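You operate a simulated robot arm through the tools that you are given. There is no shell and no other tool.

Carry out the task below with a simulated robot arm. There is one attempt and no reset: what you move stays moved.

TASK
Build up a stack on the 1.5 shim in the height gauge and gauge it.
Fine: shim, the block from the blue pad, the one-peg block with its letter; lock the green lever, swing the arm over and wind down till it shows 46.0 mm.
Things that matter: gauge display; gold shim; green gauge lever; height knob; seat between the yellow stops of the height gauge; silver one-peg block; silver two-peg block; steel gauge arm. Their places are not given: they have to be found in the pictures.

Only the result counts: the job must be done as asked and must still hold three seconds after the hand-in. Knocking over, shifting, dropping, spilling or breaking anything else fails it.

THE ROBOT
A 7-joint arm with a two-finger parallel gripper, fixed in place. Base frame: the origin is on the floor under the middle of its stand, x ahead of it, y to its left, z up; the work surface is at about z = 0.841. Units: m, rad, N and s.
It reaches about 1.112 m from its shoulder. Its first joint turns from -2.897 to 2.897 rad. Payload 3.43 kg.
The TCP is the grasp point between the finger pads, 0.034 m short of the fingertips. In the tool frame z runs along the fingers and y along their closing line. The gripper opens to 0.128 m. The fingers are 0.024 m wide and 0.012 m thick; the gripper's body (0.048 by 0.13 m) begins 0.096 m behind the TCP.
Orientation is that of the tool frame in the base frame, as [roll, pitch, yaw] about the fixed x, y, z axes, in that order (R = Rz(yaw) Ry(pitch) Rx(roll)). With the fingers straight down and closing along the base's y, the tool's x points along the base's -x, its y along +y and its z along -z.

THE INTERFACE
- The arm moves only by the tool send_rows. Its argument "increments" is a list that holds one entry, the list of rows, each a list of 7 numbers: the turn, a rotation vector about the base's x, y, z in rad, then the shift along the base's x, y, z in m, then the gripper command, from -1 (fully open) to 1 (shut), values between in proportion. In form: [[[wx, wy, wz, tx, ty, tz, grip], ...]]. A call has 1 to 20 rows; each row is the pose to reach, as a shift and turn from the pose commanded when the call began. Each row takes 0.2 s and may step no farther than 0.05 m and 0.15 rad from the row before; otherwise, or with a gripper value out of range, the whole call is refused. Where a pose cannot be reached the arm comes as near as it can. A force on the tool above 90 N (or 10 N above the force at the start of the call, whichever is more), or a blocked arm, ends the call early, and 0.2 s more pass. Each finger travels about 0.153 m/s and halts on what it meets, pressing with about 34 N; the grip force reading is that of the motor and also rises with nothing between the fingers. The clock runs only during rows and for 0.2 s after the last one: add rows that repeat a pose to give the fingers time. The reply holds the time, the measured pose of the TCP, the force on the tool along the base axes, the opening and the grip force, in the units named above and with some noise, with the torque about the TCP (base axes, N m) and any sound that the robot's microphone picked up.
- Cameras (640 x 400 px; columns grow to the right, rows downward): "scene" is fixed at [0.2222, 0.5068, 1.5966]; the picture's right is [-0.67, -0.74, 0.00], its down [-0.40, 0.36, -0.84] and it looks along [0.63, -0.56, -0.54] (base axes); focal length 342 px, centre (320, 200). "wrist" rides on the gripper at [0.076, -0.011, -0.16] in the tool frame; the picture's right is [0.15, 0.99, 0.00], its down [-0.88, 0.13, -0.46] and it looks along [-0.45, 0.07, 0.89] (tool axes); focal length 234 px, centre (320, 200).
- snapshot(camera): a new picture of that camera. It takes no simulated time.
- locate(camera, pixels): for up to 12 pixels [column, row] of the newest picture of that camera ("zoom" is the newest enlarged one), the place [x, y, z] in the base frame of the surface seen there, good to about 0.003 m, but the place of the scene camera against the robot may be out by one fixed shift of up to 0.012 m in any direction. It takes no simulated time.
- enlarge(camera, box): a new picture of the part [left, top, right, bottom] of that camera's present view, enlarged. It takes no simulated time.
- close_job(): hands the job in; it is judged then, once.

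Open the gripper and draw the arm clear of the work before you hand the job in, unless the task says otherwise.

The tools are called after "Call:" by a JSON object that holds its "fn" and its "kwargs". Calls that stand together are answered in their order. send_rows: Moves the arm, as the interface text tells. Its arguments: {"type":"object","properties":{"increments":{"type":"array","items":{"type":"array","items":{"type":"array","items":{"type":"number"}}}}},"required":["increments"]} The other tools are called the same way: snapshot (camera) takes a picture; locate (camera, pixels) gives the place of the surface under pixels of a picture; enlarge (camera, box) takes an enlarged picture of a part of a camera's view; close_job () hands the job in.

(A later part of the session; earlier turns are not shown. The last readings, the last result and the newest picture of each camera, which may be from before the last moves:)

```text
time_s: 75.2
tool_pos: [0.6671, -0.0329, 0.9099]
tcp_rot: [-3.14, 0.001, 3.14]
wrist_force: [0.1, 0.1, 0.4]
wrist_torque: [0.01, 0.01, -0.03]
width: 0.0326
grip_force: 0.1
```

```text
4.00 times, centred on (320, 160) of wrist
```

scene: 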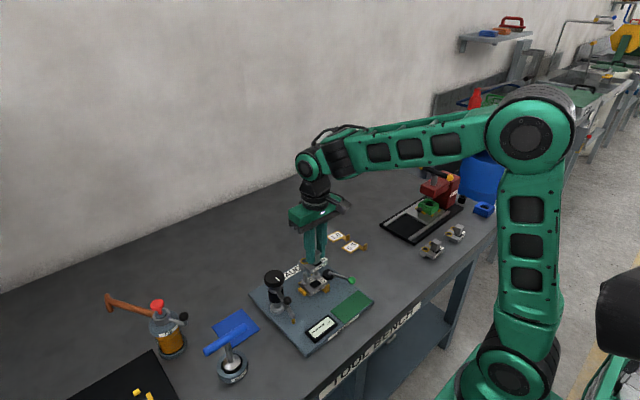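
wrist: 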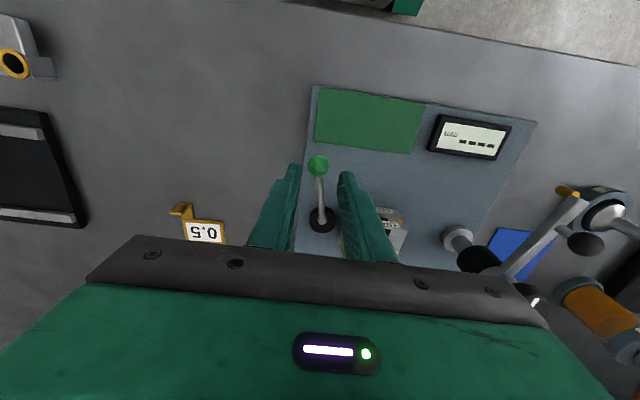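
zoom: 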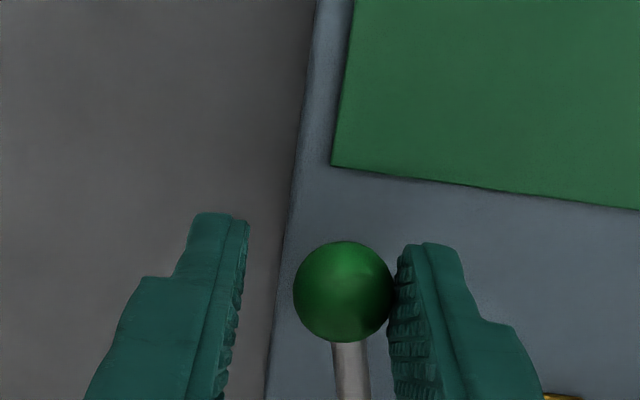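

The finger now touches the ball with no force yet. I push further −y.

Call:
{"fn": "send_rows", "kwargs": {"increments": [[[0, 0, 0, 0, -0.003, 0, 0.5], [0, 0, 0, 0, -0.006, 0, 0.5], [0, 0, 0, 0, -0.008, 0, 0.5], [0, 0, 0, 0, -0.008, 0, 0.5]]]}}

Call:
{"fn": "enlarge", "kwargs": {"camera": "wrist", "box": [260, 110, 380, 210]}}

Call:
{"fn": "enlarge", "kwargs": {"camera": "scene", "box": [315, 255, 375, 300]}}

```text
time_s: 76.2
tool_pos: [0.6674, -0.0405, 0.9125]
tcp_rot: [3.141, 0.001, -3.141]
wrist_force: [-0.4, 0.3, -0.5]
wrist_torque: [0.03, 0.02, 0.01]
width: 0.0322
grip_force: 0.1
```

```text
4.00 times, centred on (320, 160) of wrist
```

zoom: 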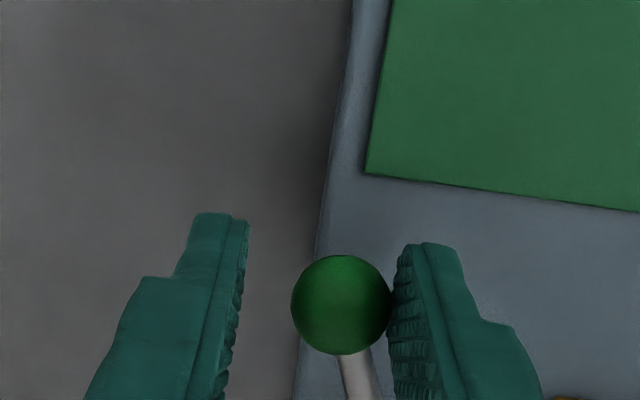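

```text
8.89 times, centred on (345, 278) of scene
```

zoom: 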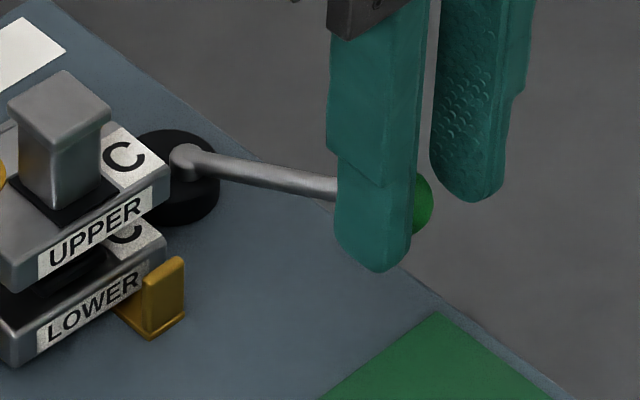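

The lever turns freely toward −y. I follow its arc about the pivot (0.744,−0.0065), turning the tool along with it.

Call:
{"fn": "send_rows", "kwargs": {"increments": [[[0, 0, 0.14, 0.0068, -0.006, 0, 0.5], [0, 0, 0.28, 0.0116, -0.0131, 0, 0.5], [0, 0, 0.42, 0.0179, -0.0206, 0, 0.5], [0, 0, 0.56, 0.0251, -0.0273, 0, 0.5], [0, 0, 0.56, 0.0251, -0.0273, 0, 0.5]]]}}

Call:
{"fn": "enlarge", "kwargs": {"camera": "wrist", "box": [260, 110, 380, 210]}}

Call:
{"fn": "enlarge", "kwargs": {"camera": "scene", "box": [315, 250, 375, 295]}}

```text
time_s: 77.4
tool_pos: [0.6911, -0.0668, 0.9138]
tcp_rot: [3.141, 0.004, -2.581]
wrist_force: [0.1, 0.8, 0.4]
wrist_torque: [0.04, -0.03, 0.0]
width: 0.032
grip_force: 0.0
```

```text
4.00 times, centred on (320, 160) of wrist
```

zoom: 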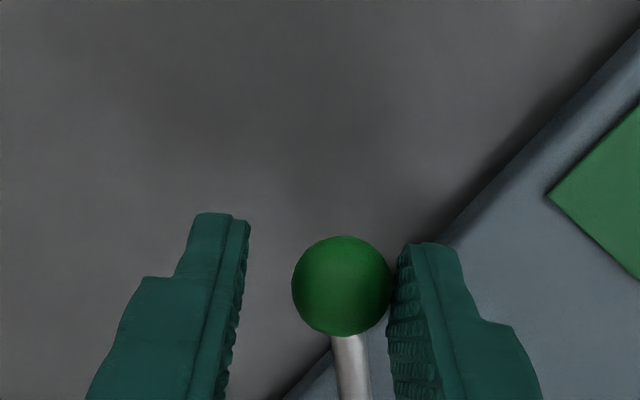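

```text
8.89 times, centred on (345, 272) of scene
```

zoom: 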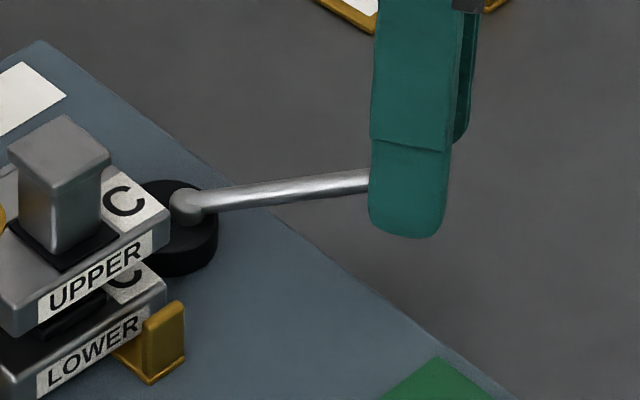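

The lever follows well. I continue along the arc, watching for a stop.

Call:
{"fn": "send_rows", "kwargs": {"increments": [[[0, 0, 0.14, 0.008, -0.0058, 0, 0.5], [0, 0, 0.28, 0.0165, -0.0105, 0, 0.5], [0, 0, 0.42, 0.0268, -0.0147, 0, 0.5], [0, 0, 0.42, 0.0268, -0.0147, 0, 0.5]]]}}

Call:
{"fn": "enlarge", "kwargs": {"camera": "wrist", "box": [260, 110, 380, 210]}}

Call:
{"fn": "enlarge", "kwargs": {"camera": "scene", "box": [315, 240, 375, 285]}}

```text
time_s: 78.4
tool_pos: [0.7178, -0.0827, 0.9127]
tcp_rot: [3.14, 0.003, -2.161]
wrist_force: [1.0, 0.4, 0.2]
wrist_torque: [0.0, 0.02, -0.03]
width: 0.0322
grip_force: 0.1
```

```text
4.00 times, centred on (320, 160) of wrist
```

zoom: 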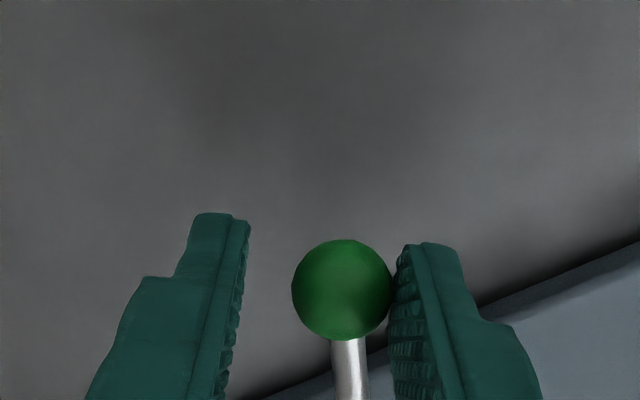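

```text
8.89 times, centred on (345, 262) of scene
```

zoom: 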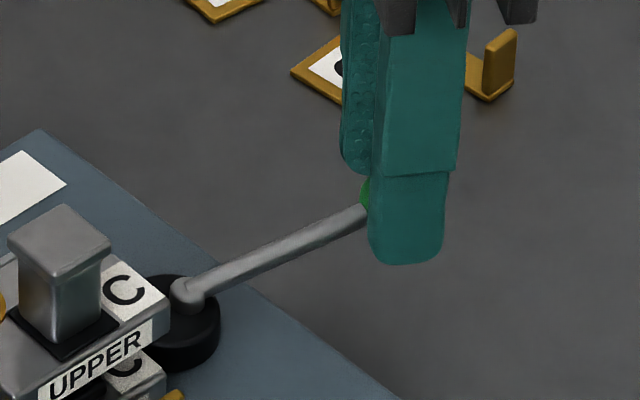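

Still free. I continue to about 272° (pointing −y).

Call:
{"fn": "send_rows", "kwargs": {"increments": [[[0, 0, 0.14, 0.0108, -0.0027, 0, 0.5], [0, 0, 0.28, 0.0219, -0.0038, 0, 0.5], [0, 0, 0.42, 0.033, -0.0035, 0, 0.5], [0, 0, 0.42, 0.033, -0.0035, 0, 0.5]]]}}

Call:
{"fn": "enlarge", "kwargs": {"camera": "wrist", "box": [260, 110, 380, 210]}}

Call:
{"fn": "enlarge", "kwargs": {"camera": "scene", "box": [315, 240, 375, 285]}}

```text
time_s: 79.4
tool_pos: [0.7497, -0.0851, 0.9124]
tcp_rot: [3.136, 0.004, -1.741]
wrist_force: [-16.7, 3.0, 0.3]
wrist_torque: [-0.05, 0.44, 0.01]
width: 0.0418
grip_force: 8.3
```

```text
4.00 times, centred on (320, 160) of wrist
```

zoom: 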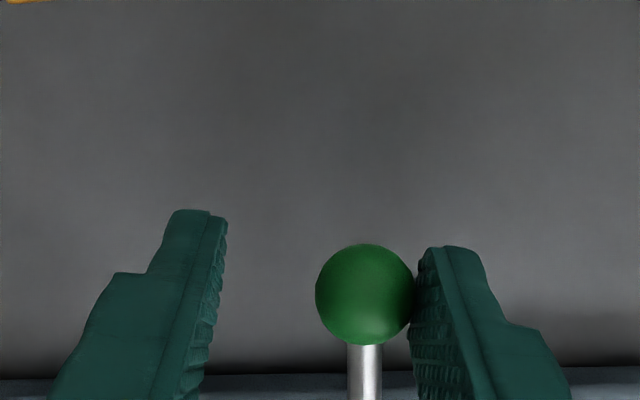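

```text
8.89 times, centred on (345, 262) of scene
```

zoom: 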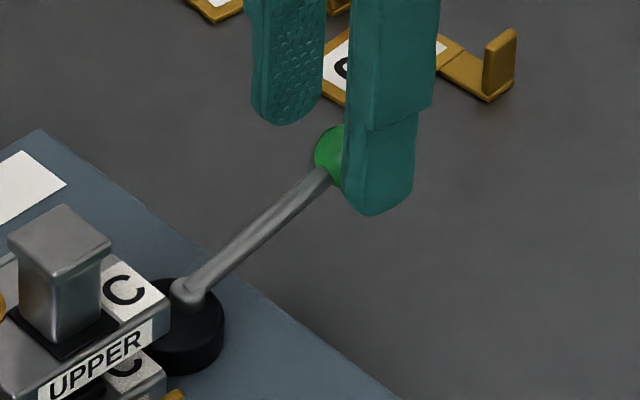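

Force rose to ~17 N and the finger was pushed: the lever reached its end stop. I back off a little and lift away to see if it stays.

Call:
{"fn": "send_rows", "kwargs": {"increments": [[[0, 0, 0, -0.006, 0, 0, 0.5], [0, 0, 0, -0.008, 0, 0, 0.5], [0, 0, 0, -0.008, 0, 0.02, 0.5], [0, 0, 0, -0.008, 0, 0.05, 0.5], [0, 0, 0, -0.008, 0, 0.09, 0.5], [0, 0, -0.1, -0.008, 0, 0.13, 0.5], [0, 0, -0.1, -0.008, 0, 0.13, 0.5]]]}}

Call:
{"fn": "snapshot", "kwargs": {"camera": "scene"}}

Call:
{"fn": "enlarge", "kwargs": {"camera": "scene", "box": [260, 240, 380, 330]}}

Call:
{"fn": "snapshot", "kwargs": {"camera": "wrist"}}

```text
time_s: 81.0
tool_pos: [0.7428, -0.0853, 1.0437]
tcp_rot: [3.139, 0.002, -1.844]
wrist_force: [-0.8, 0.4, 0.4]
wrist_torque: [-0.01, 0.02, 0.02]
width: 0.032
grip_force: 0.0
```

```text
taken
```

scene: 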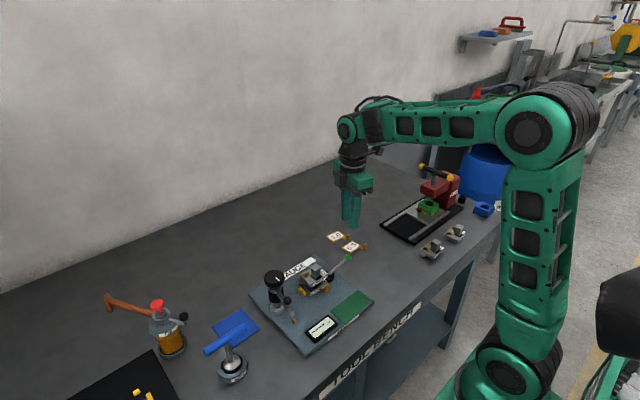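

```text
4.44 times, centred on (320, 285) of scene
```

zoom: 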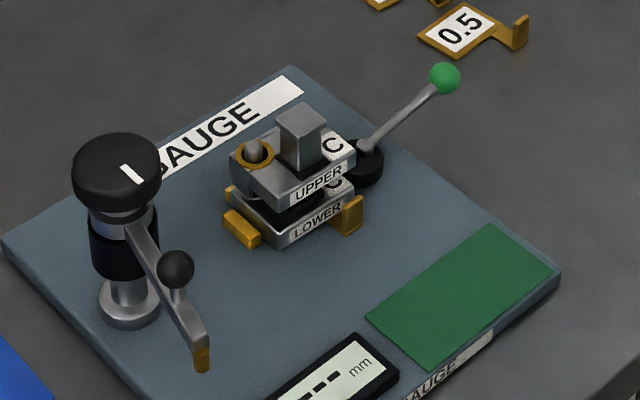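

```text
taken
```

wrist: 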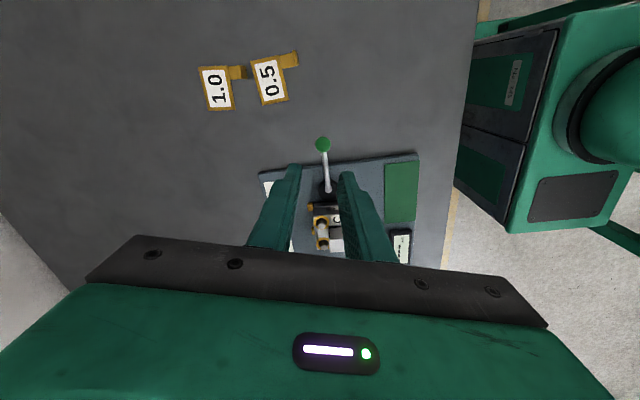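

The lever stays in its new position (pointing −y), presumably locked. Next, the gauge arm: I rotate the tool back and move the camera to see the arm and its black ball.

Call:
{"fn": "send_rows", "kwargs": {"increments": [[[0, 0, -0.12, -0.005, 0.01, 0.02, 0.4], [0, 0, -0.24, -0.012, 0.03, 0.04, 0.4], [0, 0, -0.36, -0.02, 0.05, 0.06, 0.4], [0, 0, -0.48, -0.03, 0.07, 0.07, 0.4], [0, 0, -0.6, -0.04, 0.09, 0.08, 0.4], [0, 0, -0.72, -0.05, 0.11, 0.08, 0.4], [0, 0, -0.84, -0.06, 0.13, 0.08, 0.4], [0, 0, -0.96, -0.07, 0.15, 0.08, 0.4], [0, 0, -1.08, -0.08, 0.17, 0.08, 0.4], [0, 0, -1.2, -0.09, 0.19, 0.08, 0.4], [0, 0, -1.3, -0.1, 0.205, 0.08, 0.4], [0, 0, -1.3, -0.1, 0.205, 0.08, 0.4], [0, 0, -1.3, -0.1, 0.205, 0.08, 0.4]]]}}

Call:
{"fn": "snapshot", "kwargs": {"camera": "wrist"}}

Call:
{"fn": "enlarge", "kwargs": {"camera": "wrist", "box": [290, 90, 430, 230]}}

Call:
{"fn": "enlarge", "kwargs": {"camera": "scene", "box": [250, 255, 350, 340]}}

```text
time_s: 83.8
tool_pos: [0.6429, 0.1202, 1.1248]
tcp_rot: [3.141, 0.002, 3.141]
wrist_force: [-0.2, 0.0, -0.2]
wrist_torque: [-0.01, 0.0, 0.02]
width: 0.0383
grip_force: 0.0
```

```text
taken
```

wrist: 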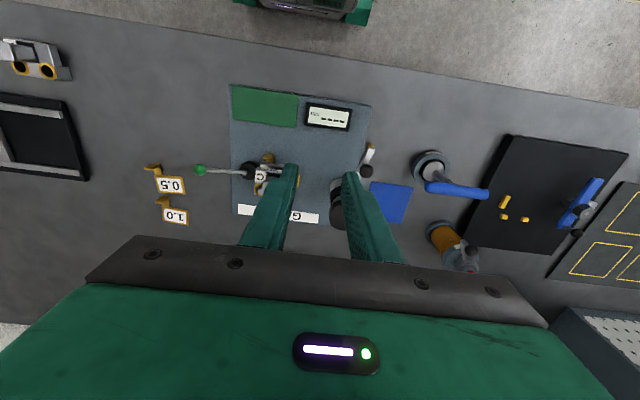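

```text
2.86 times, centred on (360, 160) of wrist
```

zoom: 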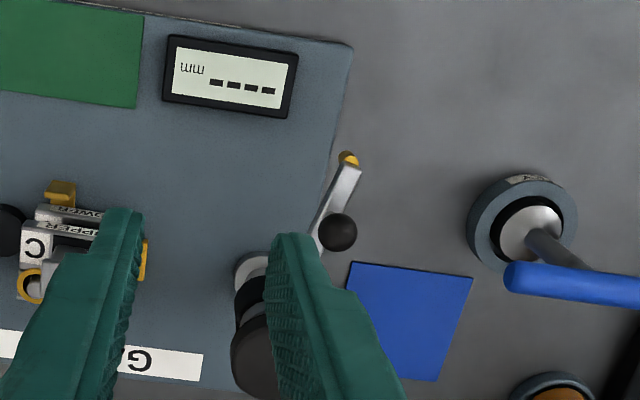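

```text
4.71 times, centred on (300, 298) of scene
```

zoom: 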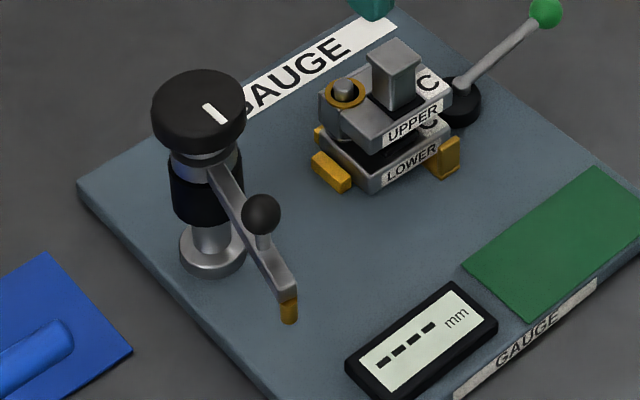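

Ball at wrist px ≈(366,171), arm tip ≈(370,146). I locate these and the knob/post.

Call:
{"fn": "locate", "kwargs": {"camera": "wrist", "pixels": [[366, 170], [370, 146], [371, 150], [366, 160], [337, 180], [335, 205], [357, 178], [330, 118], [329, 185]]}}

Call:
{"fn": "locate", "kwargs": {"camera": "zoom", "pixels": [[261, 208], [270, 240], [288, 290], [289, 318], [240, 195], [200, 105], [205, 180], [205, 250], [160, 105], [245, 110], [265, 265], [210, 270]]}}

```text
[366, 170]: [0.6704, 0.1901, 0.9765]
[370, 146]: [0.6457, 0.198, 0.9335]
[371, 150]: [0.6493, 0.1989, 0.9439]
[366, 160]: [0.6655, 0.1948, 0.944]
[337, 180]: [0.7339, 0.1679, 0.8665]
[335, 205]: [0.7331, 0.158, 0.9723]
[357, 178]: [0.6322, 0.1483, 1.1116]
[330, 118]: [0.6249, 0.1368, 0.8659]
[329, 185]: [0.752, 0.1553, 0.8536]
```

```text
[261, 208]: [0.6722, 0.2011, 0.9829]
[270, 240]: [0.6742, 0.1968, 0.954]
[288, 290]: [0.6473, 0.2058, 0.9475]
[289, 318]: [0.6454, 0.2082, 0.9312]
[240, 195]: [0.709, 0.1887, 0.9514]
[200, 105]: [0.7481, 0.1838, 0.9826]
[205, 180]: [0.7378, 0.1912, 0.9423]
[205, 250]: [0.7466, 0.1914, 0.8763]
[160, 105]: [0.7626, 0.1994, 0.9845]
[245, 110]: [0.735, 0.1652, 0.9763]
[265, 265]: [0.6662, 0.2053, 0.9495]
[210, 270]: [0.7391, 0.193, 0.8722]
```

The ball on the arm is at ≈(0.672,0.1905,0.966), arm pivot ≈(0.748,0.1775). I cage the ball from above with the tool turned −0.17 rad.

Call:
{"fn": "send_rows", "kwargs": {"increments": [[[0, 0, -0.08, 0.01, 0.025, -0.02, 0.42], [0, 0, -0.17, 0.02, 0.05, -0.04, 0.42], [0, 0, -0.17, 0.029, 0.0703, -0.065, 0.42], [0, 0, -0.17, 0.029, 0.0703, -0.08, 0.42], [0, 0, -0.17, 0.029, 0.0703, -0.08, 0.42], [0, 0, -0.17, 0.029, 0.0703, -0.08, 0.42]]]}}

Call:
{"fn": "snapshot", "kwargs": {"camera": "wrist"}}

Call:
{"fn": "enlarge", "kwargs": {"camera": "wrist", "box": [260, 110, 380, 210]}}

```text
time_s: 85.2
tool_pos: [0.6734, 0.1916, 1.043]
tcp_rot: [-3.141, 0.005, 2.971]
wrist_force: [0.3, 0.8, -0.1]
wrist_torque: [-0.02, -0.02, 0.0]
width: 0.0371
grip_force: 0.1
```

```text
taken
```

wrist: 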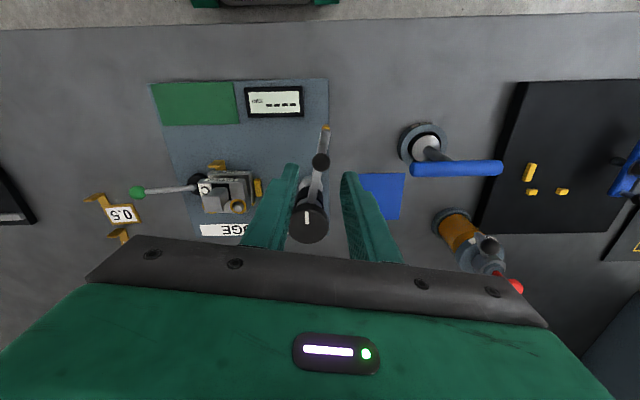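

```text
4.00 times, centred on (320, 160) of wrist
```

zoom: 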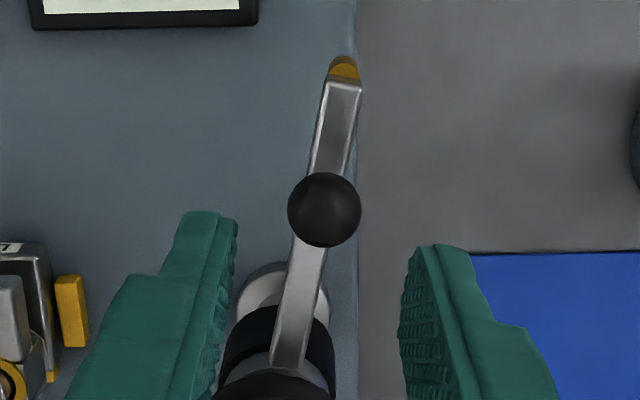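

The ball is well centred at zoom (325,210). I descend to straddle it.

Call:
{"fn": "send_rows", "kwargs": {"increments": [[[0, 0, 0, 0.001, 0.001, -0.02, 0.42], [0, 0, 0, 0.001, 0.001, -0.04, 0.42], [0, 0, 0, 0.001, 0.001, -0.054, 0.42], [0, 0, 0, 0.001, 0.001, -0.054, 0.42]]]}}

Call:
{"fn": "enlarge", "kwargs": {"camera": "wrist", "box": [260, 110, 380, 210]}}

Call:
{"fn": "enlarge", "kwargs": {"camera": "scene", "box": [260, 255, 340, 325]}}

```text
time_s: 86.2
tool_pos: [0.6736, 0.1928, 0.9885]
tcp_rot: [3.141, 0.004, 2.972]
wrist_force: [-0.2, -0.5, 0.8]
wrist_torque: [-0.01, -0.01, -0.01]
width: 0.0371
grip_force: 0.0
```

```text
4.00 times, centred on (320, 160) of wrist
```

zoom: 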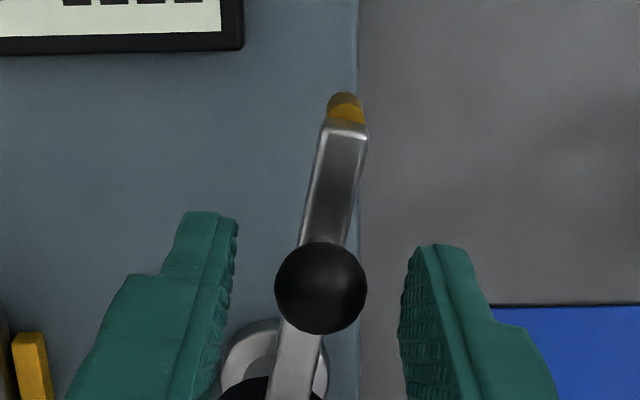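

```text
5.71 times, centred on (300, 290) of scene
```

zoom: 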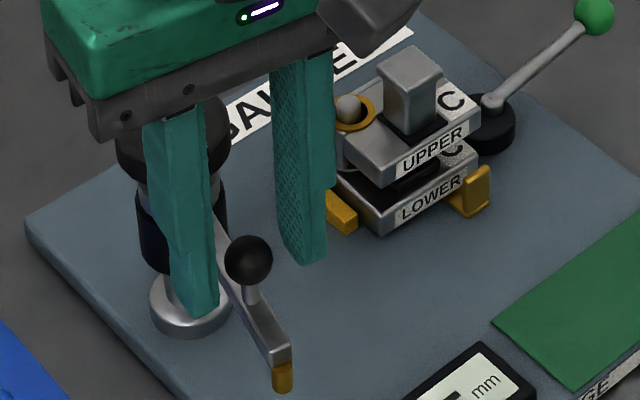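

The ball is straddled. I start swinging the arm counter‑clockwise, following its arc.

Call:
{"fn": "send_rows", "kwargs": {"increments": [[[0, 0, 0.03, -0.001, -0.008, 0, 0.42], [0, 0, 0.1, -0.0029, -0.0174, 0, 0.42], [0, 0, 0.24, -0.0019, -0.0282, 0, 0.42], [0, 0, 0.38, 0.0007, -0.0386, 0, 0.42], [0, 0, 0.38, 0.0007, -0.0386, 0, 0.42]]]}}

Call:
{"fn": "enlarge", "kwargs": {"camera": "wrist", "box": [260, 110, 380, 210]}}

Call:
{"fn": "enlarge", "kwargs": {"camera": "scene", "box": [260, 255, 340, 325]}}

```text
time_s: 87.4
tool_pos: [0.6751, 0.1528, 0.9895]
tcp_rot: [-3.14, 0.003, -2.929]
wrist_force: [1.4, -0.4, 0.2]
wrist_torque: [0.01, 0.01, -0.01]
width: 0.0372
grip_force: 0.0
```

```text
4.00 times, centred on (320, 160) of wrist
```

zoom: 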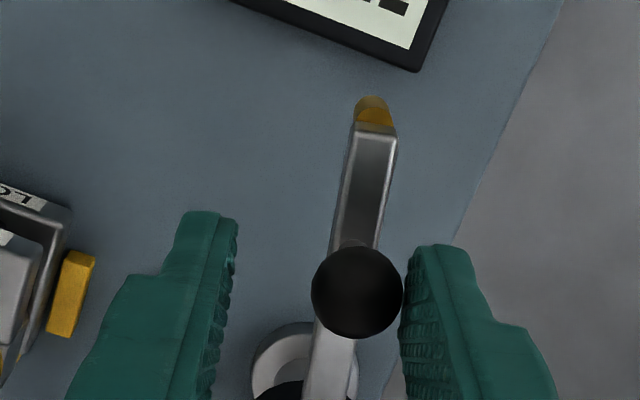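

```text
5.71 times, centred on (300, 290) of scene
```

zoom: 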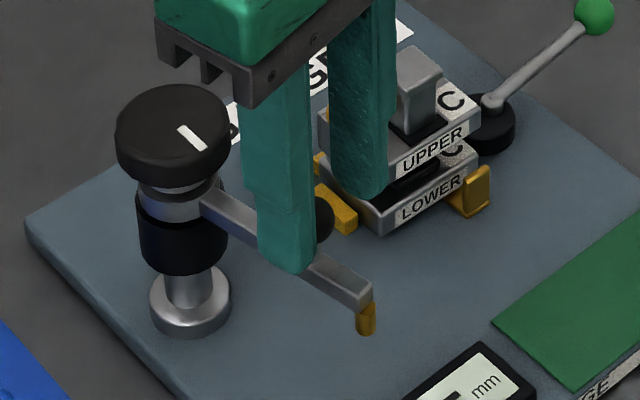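

The arm swings freely. I continue along the arc toward the stack.

Call:
{"fn": "send_rows", "kwargs": {"increments": [[[0, 0, 0.14, 0.0039, -0.01, 0, 0.42], [0, 0, 0.28, 0.0092, -0.0195, 0, 0.42], [0, 0, 0.42, 0.0158, -0.0281, 0, 0.42], [0, 0, 0.56, 0.0235, -0.0356, 0, 0.42], [0, 0, 0.7, 0.0322, -0.042, 0, 0.42], [0, 0, 0.7, 0.0322, -0.042, 0, 0.42]]]}}

Call:
{"fn": "enlarge", "kwargs": {"camera": "wrist", "box": [260, 110, 380, 210]}}

Call:
{"fn": "enlarge", "kwargs": {"camera": "scene", "box": [260, 255, 340, 325]}}

```text
time_s: 88.8
tool_pos: [0.7061, 0.1105, 0.9893]
tcp_rot: [3.139, 0.003, -2.231]
wrist_force: [-0.2, 0.4, -0.1]
wrist_torque: [0.02, -0.02, -0.03]
width: 0.0371
grip_force: 0.1
```

```text
4.00 times, centred on (320, 160) of wrist
```

zoom: 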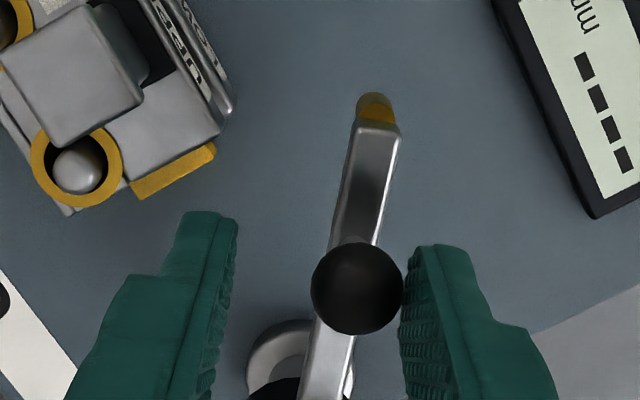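

```text
5.71 times, centred on (300, 290) of scene
```

zoom: 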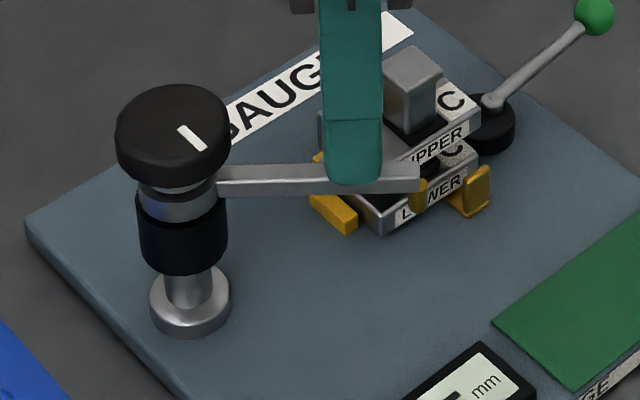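

Continuing to ~256°, then I'll check the tip position over the upper block.

Call:
{"fn": "send_rows", "kwargs": {"increments": [[[0, 0, 0.14, 0.0095, -0.0051, 0, 0.42], [0, 0, 0.28, 0.0197, -0.0089, 0, 0.42], [0, 0, 0.42, 0.0302, -0.0112, 0, 0.42], [0, 0, 0.42, 0.0302, -0.0112, 0, 0.42]]]}}

Call:
{"fn": "enlarge", "kwargs": {"camera": "wrist", "box": [260, 110, 380, 210]}}

Call:
{"fn": "enlarge", "kwargs": {"camera": "scene", "box": [270, 250, 350, 310]}}

```text
time_s: 89.8
tool_pos: [0.7363, 0.0992, 0.9889]
tcp_rot: [3.14, 0.004, -1.811]
wrist_force: [-0.6, 0.4, -0.1]
wrist_torque: [0.0, 0.0, 0.03]
width: 0.0372
grip_force: 0.0
```

```text
4.00 times, centred on (320, 160) of wrist
```

zoom: 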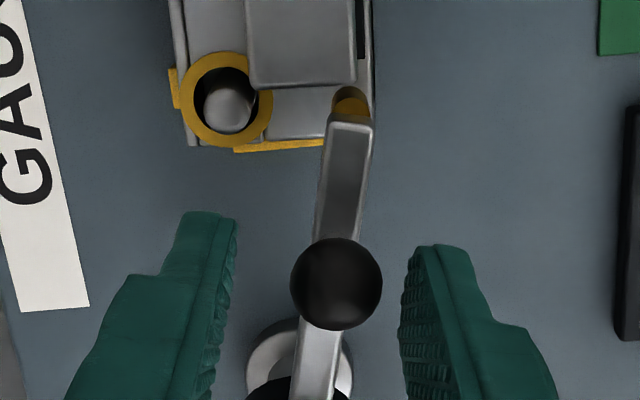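

```text
6.67 times, centred on (310, 280) of scene
```

zoom: 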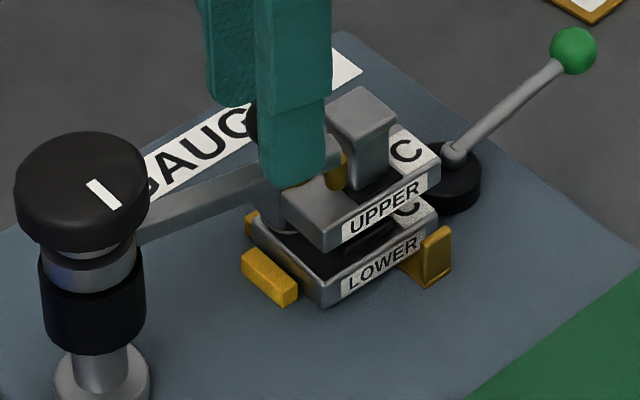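

The tip is now over the near-left part of the upper block, ≈259°. I nudge a little more so the tip lands at x≈0.737 on the plain top area.

Call:
{"fn": "send_rows", "kwargs": {"increments": [[[0, 0, 0.05, 0.004, 0.0, 0, 0.42], [0, 0, 0.1, 0.008, 0.0, 0, 0.42], [0, 0, 0.1, 0.0108, 0.0005, 0, 0.42], [0, 0, 0.1, 0.0108, 0.0005, 0, 0.42]]]}}

Call:
{"fn": "enlarge", "kwargs": {"camera": "wrist", "box": [260, 110, 380, 210]}}

Call:
{"fn": "enlarge", "kwargs": {"camera": "scene", "box": [270, 250, 350, 310]}}

```text
time_s: 90.8
tool_pos: [0.746, 0.0986, 0.9889]
tcp_rot: [3.138, 0.005, -1.711]
wrist_force: [-15.1, -3.8, 2.7]
wrist_torque: [-0.13, 0.43, 0.09]
width: 0.046
grip_force: 7.3
```

```text
4.00 times, centred on (320, 160) of wrist
```

zoom: 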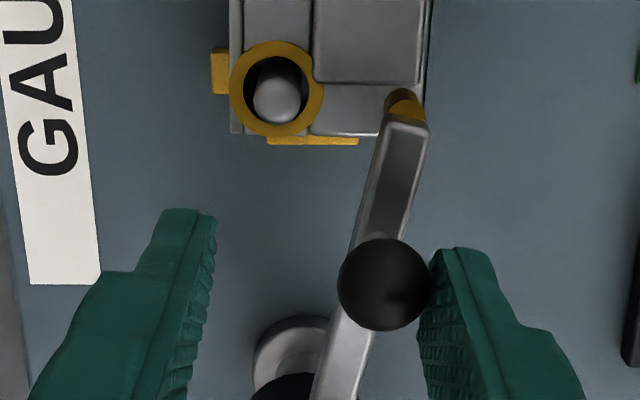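

```text
6.67 times, centred on (310, 280) of scene
```

zoom: 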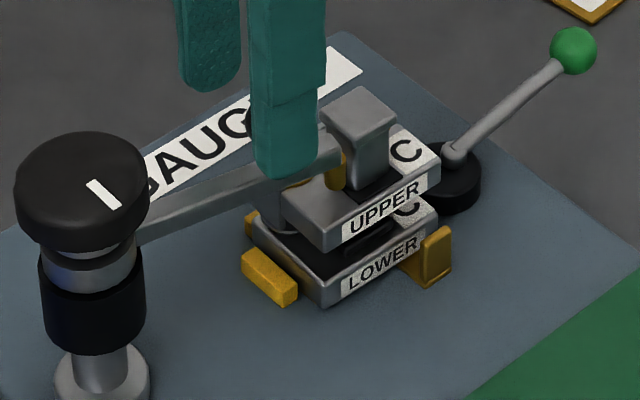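

The arm is at its end stop (~90° swing) with the gold tip over the upper block's plain corner. I back off and lift clear to check.

Call:
{"fn": "send_rows", "kwargs": {"increments": [[[0, 0, 0, -0.006, 0, 0, 0.42], [0, 0, 0, -0.009, 0, 0, 0.3], [0, 0, 0, -0.009, 0, 0.02, 0.3], [0, 0, 0, -0.009, 0, 0.05, 0.3], [0, 0, 0, -0.009, 0, 0.09, 0.3], [0, 0, 0, -0.009, 0, 0.12, 0.3], [0, 0, 0, -0.009, 0, 0.12, 0.3]]]}}

Call:
{"fn": "snapshot", "kwargs": {"camera": "wrist"}}

Call:
{"fn": "enlarge", "kwargs": {"camera": "wrist", "box": [250, 100, 390, 220]}}

Call:
{"fn": "enlarge", "kwargs": {"camera": "scene", "box": [265, 250, 355, 345]}}

```text
time_s: 92.4
tool_pos: [0.7389, 0.1002, 1.1101]
tcp_rot: [3.14, 0.003, -1.713]
wrist_force: [0.5, 1.4, 0.1]
wrist_torque: [0.01, -0.01, 0.0]
width: 0.0447
grip_force: 0.1
```

```text
taken
```

wrist: 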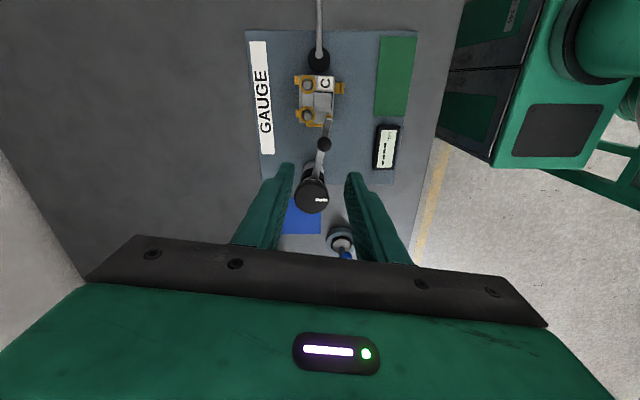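

```text
3.33 times, centred on (320, 160) of wrist
```

zoom: 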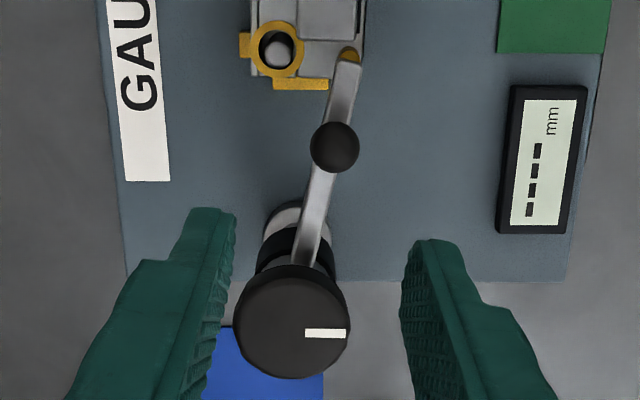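

```text
4.21 times, centred on (310, 298) of scene
```

zoom: 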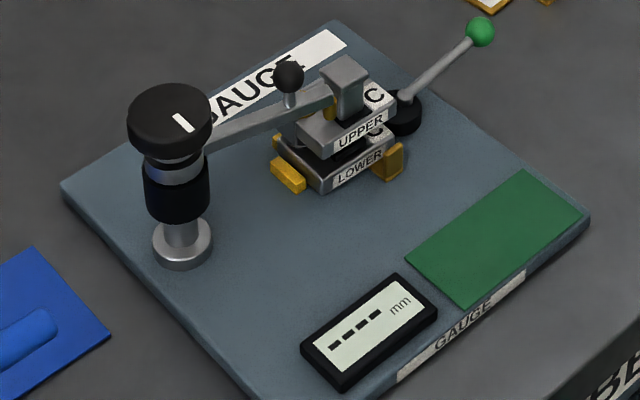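

Display still shows dashes; the tip must be wound down. I locate the knob's rim and centre for gripping.

Call:
{"fn": "locate", "kwargs": {"camera": "wrist", "pixels": [[311, 196], [297, 196], [327, 196], [311, 182], [311, 210], [324, 199], [325, 143], [326, 118], [324, 112], [318, 160]]}}

Call:
{"fn": "enlarge", "kwargs": {"camera": "scene", "box": [295, 255, 335, 285]}}

```text
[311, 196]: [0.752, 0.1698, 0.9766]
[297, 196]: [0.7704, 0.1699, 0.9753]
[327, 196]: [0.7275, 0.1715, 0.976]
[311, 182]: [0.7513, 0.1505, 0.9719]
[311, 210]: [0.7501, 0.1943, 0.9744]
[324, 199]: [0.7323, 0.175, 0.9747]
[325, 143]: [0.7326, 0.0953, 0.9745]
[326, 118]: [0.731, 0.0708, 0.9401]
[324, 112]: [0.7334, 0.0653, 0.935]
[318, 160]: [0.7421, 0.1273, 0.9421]
```

```text
13.33 times, centred on (315, 270) of scene
```

zoom: 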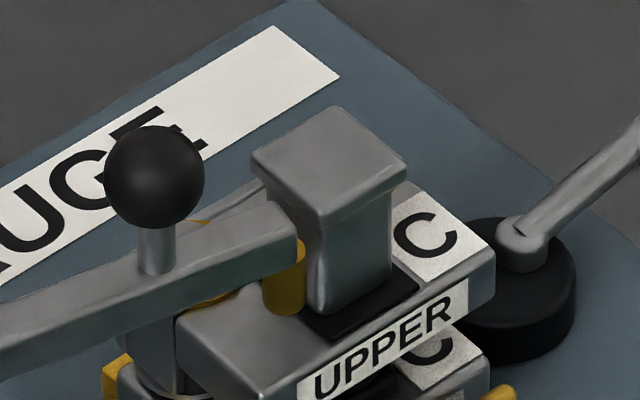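

I need to be sure the gold tip will land on the upper block's top. I locate tip and block edges in the scene zoom together.

Call:
{"fn": "locate", "kwargs": {"camera": "zoom", "pixels": [[283, 300], [283, 310], [270, 305], [300, 300], [262, 380], [300, 365], [400, 300], [485, 240], [230, 330], [200, 320], [250, 350], [355, 330]]}}

Call:
{"fn": "enlarge", "kwargs": {"camera": "scene", "box": [300, 262, 330, 292]}}

```text
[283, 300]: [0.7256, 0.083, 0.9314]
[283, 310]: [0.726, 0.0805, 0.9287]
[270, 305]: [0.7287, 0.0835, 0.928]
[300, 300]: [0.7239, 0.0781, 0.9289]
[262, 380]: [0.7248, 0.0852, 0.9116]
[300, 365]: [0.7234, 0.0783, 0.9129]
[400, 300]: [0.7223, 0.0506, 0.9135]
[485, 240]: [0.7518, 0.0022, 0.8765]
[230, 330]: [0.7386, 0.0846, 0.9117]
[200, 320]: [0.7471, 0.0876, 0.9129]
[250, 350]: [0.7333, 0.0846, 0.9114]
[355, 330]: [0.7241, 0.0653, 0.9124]
```

```text
13.33 times, centred on (315, 277) of scene
```

zoom: 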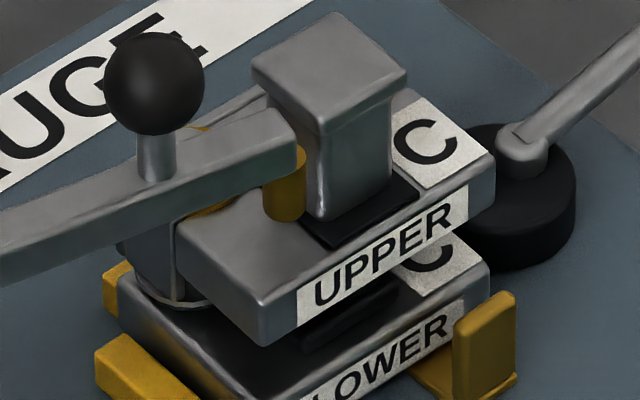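

The tip is ~16 mm above the top, ~7 mm inside both edges, so it will land on the block. Now I hover above the knob centre (≈0.750,0.177) to grip it.

Call:
{"fn": "send_rows", "kwargs": {"increments": [[[0, 0, 0, 0.004, 0.03, 0, 0.0], [0, 0, 0, 0.008, 0.06, -0.02, -0.05], [0, 0, 0, 0.0111, 0.0768, -0.05, -0.05], [0, 0, 0, 0.0111, 0.0768, -0.07, -0.05], [0, 0, 0, 0.0111, 0.0768, -0.07, -0.05], [0, 0, 0, 0.0111, 0.0768, -0.07, -0.05]]]}}

Call:
{"fn": "snapshot", "kwargs": {"camera": "wrist"}}

Call:
{"fn": "enlarge", "kwargs": {"camera": "wrist", "box": [250, 100, 390, 220]}}

```text
time_s: 93.8
tool_pos: [0.7514, 0.1767, 1.0361]
tcp_rot: [3.14, 0.004, -1.712]
wrist_force: [-0.3, -0.3, -0.3]
wrist_torque: [-0.04, 0.02, 0.01]
width: 0.0669
grip_force: 0.1
```

```text
taken
```

wrist: 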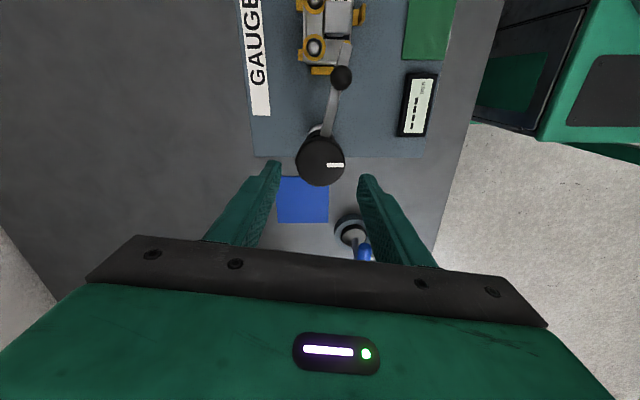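

```text
3.33 times, centred on (320, 160) of wrist
```

zoom: 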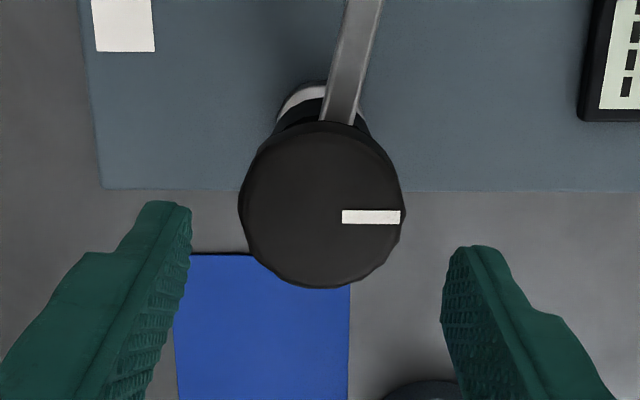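

Using the white mark row (217) as the knob's centre line, the centre is ≈(0.750,0.1755). I correct by ~1 mm, descend around the knob and close.

Call:
{"fn": "send_rows", "kwargs": {"increments": [[[0, 0, 0, -0.0012, -0.0012, -0.02, -0.05], [0, 0, 0, -0.0012, -0.0012, -0.035, -0.05], [0, 0, 0, -0.0012, -0.0012, -0.042, -0.05], [0, 0, 0, -0.0012, -0.0012, -0.042, -0.05], [0, 0, 0, -0.0012, -0.0012, -0.042, 0.3], [0, 0, 0, -0.0012, -0.0012, -0.042, 1.0], [0, 0, 0, -0.0012, -0.0012, -0.042, 1.0]]]}}

Call:
{"fn": "snapshot", "kwargs": {"camera": "wrist"}}

Call:
{"fn": "enlarge", "kwargs": {"camera": "scene", "box": [250, 240, 350, 340]}}

Call:
{"fn": "enlarge", "kwargs": {"camera": "wrist", "box": [250, 100, 390, 220]}}

```text
time_s: 95.4
tool_pos: [0.7502, 0.1756, 0.9965]
tcp_rot: [3.141, 0.005, -1.713]
wrist_force: [9.5, 0.7, -0.9]
wrist_torque: [0.35, -0.78, 0.01]
width: 0.0488
grip_force: 44.6
```

```text
taken
```

wrist: 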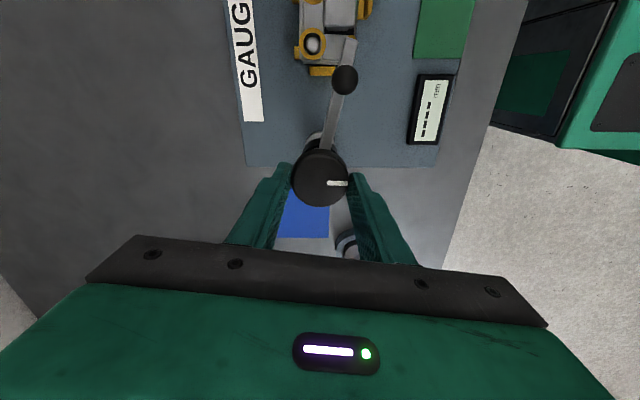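

```text
4.00 times, centred on (300, 290) of scene
```

zoom: 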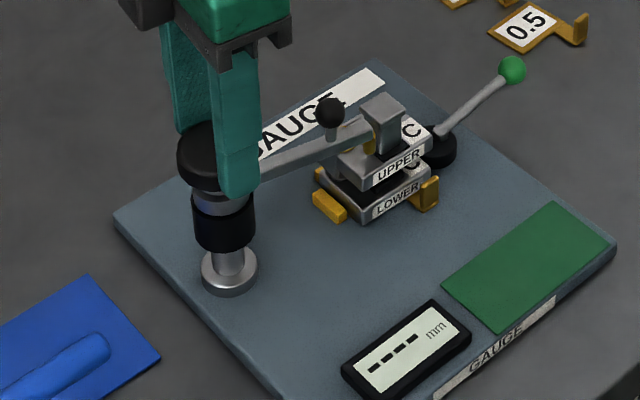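

```text
3.33 times, centred on (320, 160) of wrist
```

zoom: 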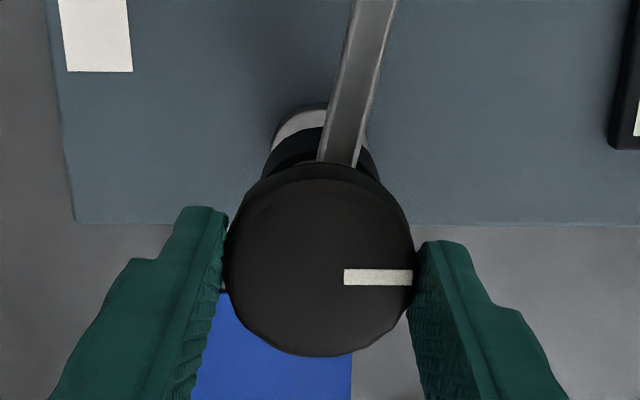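

The knob is gripped (diameter ≈0.049) and centred. I make a test turn clockwise (−0.4 rad) with a small +x relief and look at the display and arm height.

Call:
{"fn": "send_rows", "kwargs": {"increments": [[[0, 0, -0.1, 0.0008, 0, 0, 1.0], [0, 0, -0.2, 0.0008, 0, 0, 1.0], [0, 0, -0.3, 0.0008, 0, 0, 1.0], [0, 0, -0.4, 0.0008, 0, 0, 1.0], [0, 0, -0.4, 0.0008, 0, 0, 1.0]]]}}

Call:
{"fn": "snapshot", "kwargs": {"camera": "wrist"}}

Call:
{"fn": "enlarge", "kwargs": {"camera": "wrist", "box": [250, 100, 390, 220]}}

Call:
{"fn": "enlarge", "kwargs": {"camera": "scene", "box": [250, 240, 350, 340]}}

```text
time_s: 96.6
tool_pos: [0.7513, 0.1753, 0.9963]
tcp_rot: [3.141, 0.003, -2.112]
wrist_force: [15.6, 3.6, -6.0]
wrist_torque: [0.07, -0.55, 0.0]
width: 0.0487
grip_force: 44.9
```

```text
taken
```

wrist: 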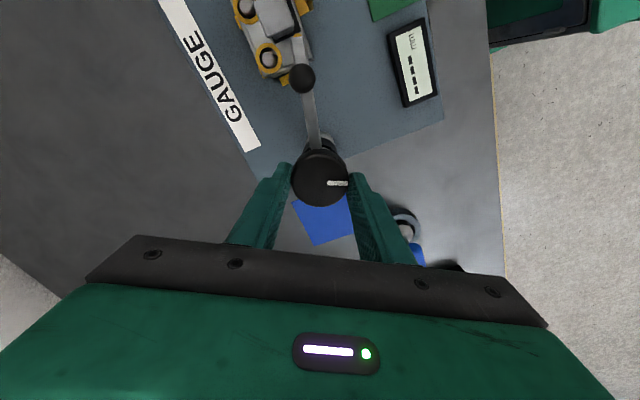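

```text
3.33 times, centred on (320, 160) of wrist
```

zoom: 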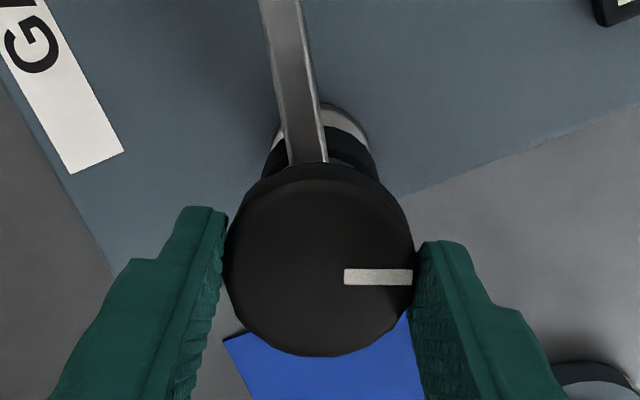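

```text
4.00 times, centred on (300, 290) of scene
```

zoom: 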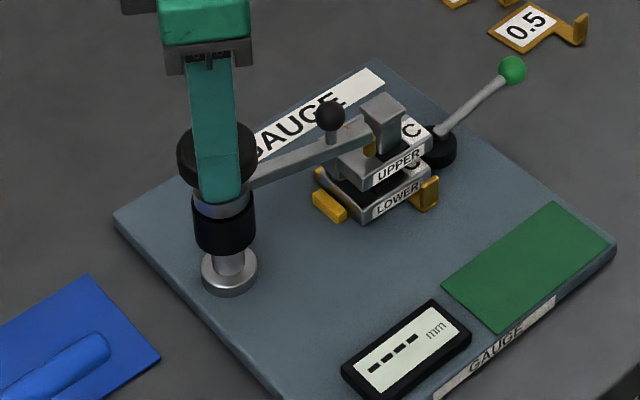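

The knob turned with the gripper and the arm seems slightly lower. I measure the arm's ball and tip heights to learn the pitch.

Call:
{"fn": "locate", "kwargs": {"camera": "wrist", "pixels": [[303, 76], [309, 110], [300, 50], [320, 180]]}}

Call:
{"fn": "enlarge", "kwargs": {"camera": "scene", "box": [300, 262, 330, 292]}}

Call:
{"fn": "locate", "kwargs": {"camera": "zoom", "pixels": [[155, 80], [283, 200], [283, 215], [220, 165], [290, 130], [330, 70], [250, 290]]}}

```text
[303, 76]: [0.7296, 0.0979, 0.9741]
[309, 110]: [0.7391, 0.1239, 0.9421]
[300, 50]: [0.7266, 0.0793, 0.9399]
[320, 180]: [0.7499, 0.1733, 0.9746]
```

```text
13.33 times, centred on (315, 277) of scene
```

zoom: 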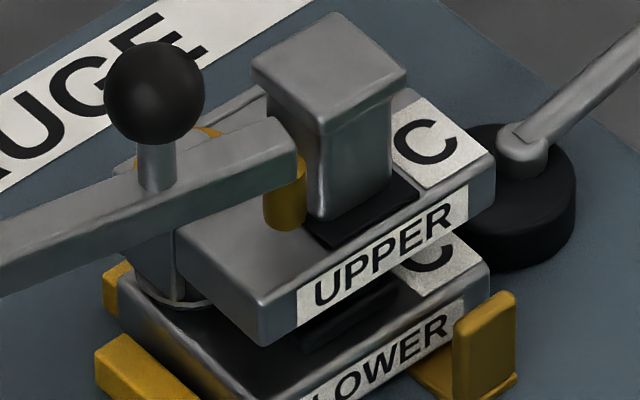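

```text
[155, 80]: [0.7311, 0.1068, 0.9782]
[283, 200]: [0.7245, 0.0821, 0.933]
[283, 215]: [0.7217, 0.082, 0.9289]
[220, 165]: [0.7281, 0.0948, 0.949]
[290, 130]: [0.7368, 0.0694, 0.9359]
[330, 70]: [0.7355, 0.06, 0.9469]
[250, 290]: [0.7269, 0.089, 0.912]
```

Clockwise lowers the arm about 2.2 mm per 0.4 rad, and the knob descends with it. I release, re-centre, turn the tool back to a larger yaw (≈1.9 rad) for a long stroke, and check the arm stays.

Call:
{"fn": "send_rows", "kwargs": {"increments": [[[0, 0, 0, 0, 0, 0, 0.0], [0, 0, 0, 0, 0, 0, -0.05], [0, 0, 0.14, 0, 0, 0, -0.05], [0, 0, 0.28, 0, 0, 0, -0.05], [0, 0, 0.42, 0, 0, 0, -0.05], [0, 0, 0.56, 0, 0, 0, -0.05], [0, 0, 0.7, 0, 0, 0, -0.05], [0, 0, 0.84, 0, 0, 0, -0.05], [0, 0, 0.87, 0, 0, 0, -0.05], [0, 0, 0.87, 0, 0, 0, -0.05]]]}}

Call:
{"fn": "snapshot", "kwargs": {"camera": "wrist"}}

Call:
{"fn": "enlarge", "kwargs": {"camera": "wrist", "box": [250, 100, 390, 220]}}

Call:
{"fn": "enlarge", "kwargs": {"camera": "scene", "box": [300, 262, 330, 292]}}

```text
time_s: 98.8
tool_pos: [0.7493, 0.1746, 0.9968]
tcp_rot: [3.139, 0.005, -1.241]
wrist_force: [-0.4, 0.2, 0.1]
wrist_torque: [0.04, 0.0, 0.02]
width: 0.0672
grip_force: 0.0
```

```text
taken
```

wrist: 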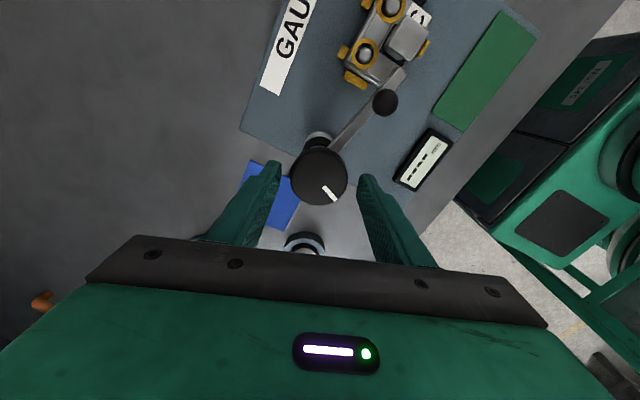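

```text
3.33 times, centred on (320, 160) of wrist
```

zoom: 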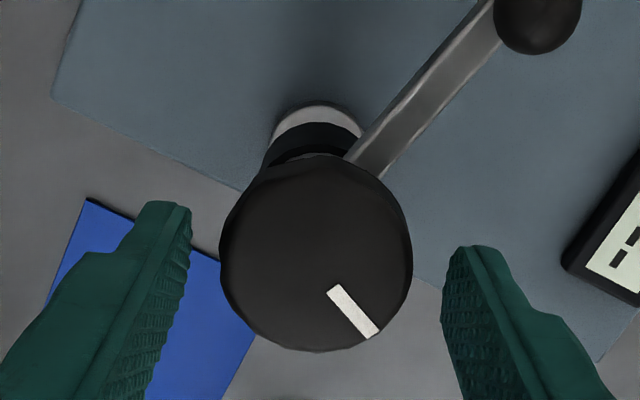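

```text
13.33 times, centred on (315, 277) of scene
```

zoom: 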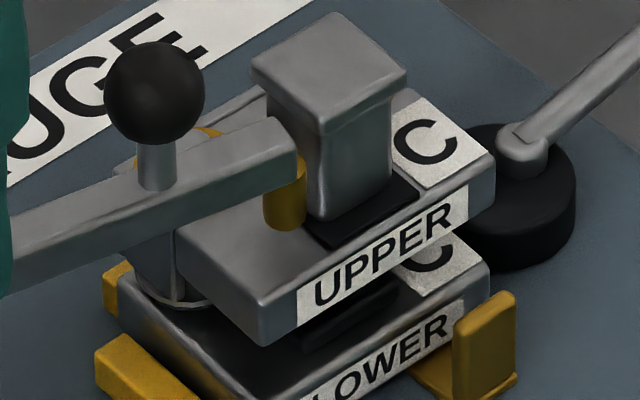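

The arm holds its position when released. Centre offset is ≈(+1.5,−0.3) mm; I correct, lower 2 mm, re-grip, and check the side force.

Call:
{"fn": "send_rows", "kwargs": {"increments": [[[0, 0, 0, 0.0015, -0.0003, -0.001, -0.05], [0, 0, 0, 0.0015, -0.0003, -0.002, 0.1], [0, 0, 0, 0.0015, -0.0003, -0.002, 0.5], [0, 0, 0, 0.0015, -0.0003, -0.002, 1.0], [0, 0, 0, 0.0015, -0.0003, -0.002, 1.0]]]}}

Call:
{"fn": "enlarge", "kwargs": {"camera": "wrist", "box": [250, 100, 390, 220]}}

```text
time_s: 100.0
tool_pos: [0.7501, 0.1744, 0.9944]
tcp_rot: [3.14, 0.004, -1.243]
wrist_force: [-8.0, -2.9, 1.5]
wrist_torque: [-0.15, 0.39, 0.0]
width: 0.0489
grip_force: 45.1
```

```text
3.33 times, centred on (320, 160) of wrist
```

zoom: 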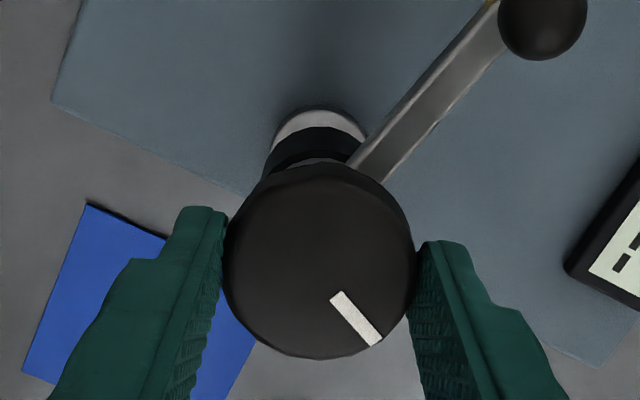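

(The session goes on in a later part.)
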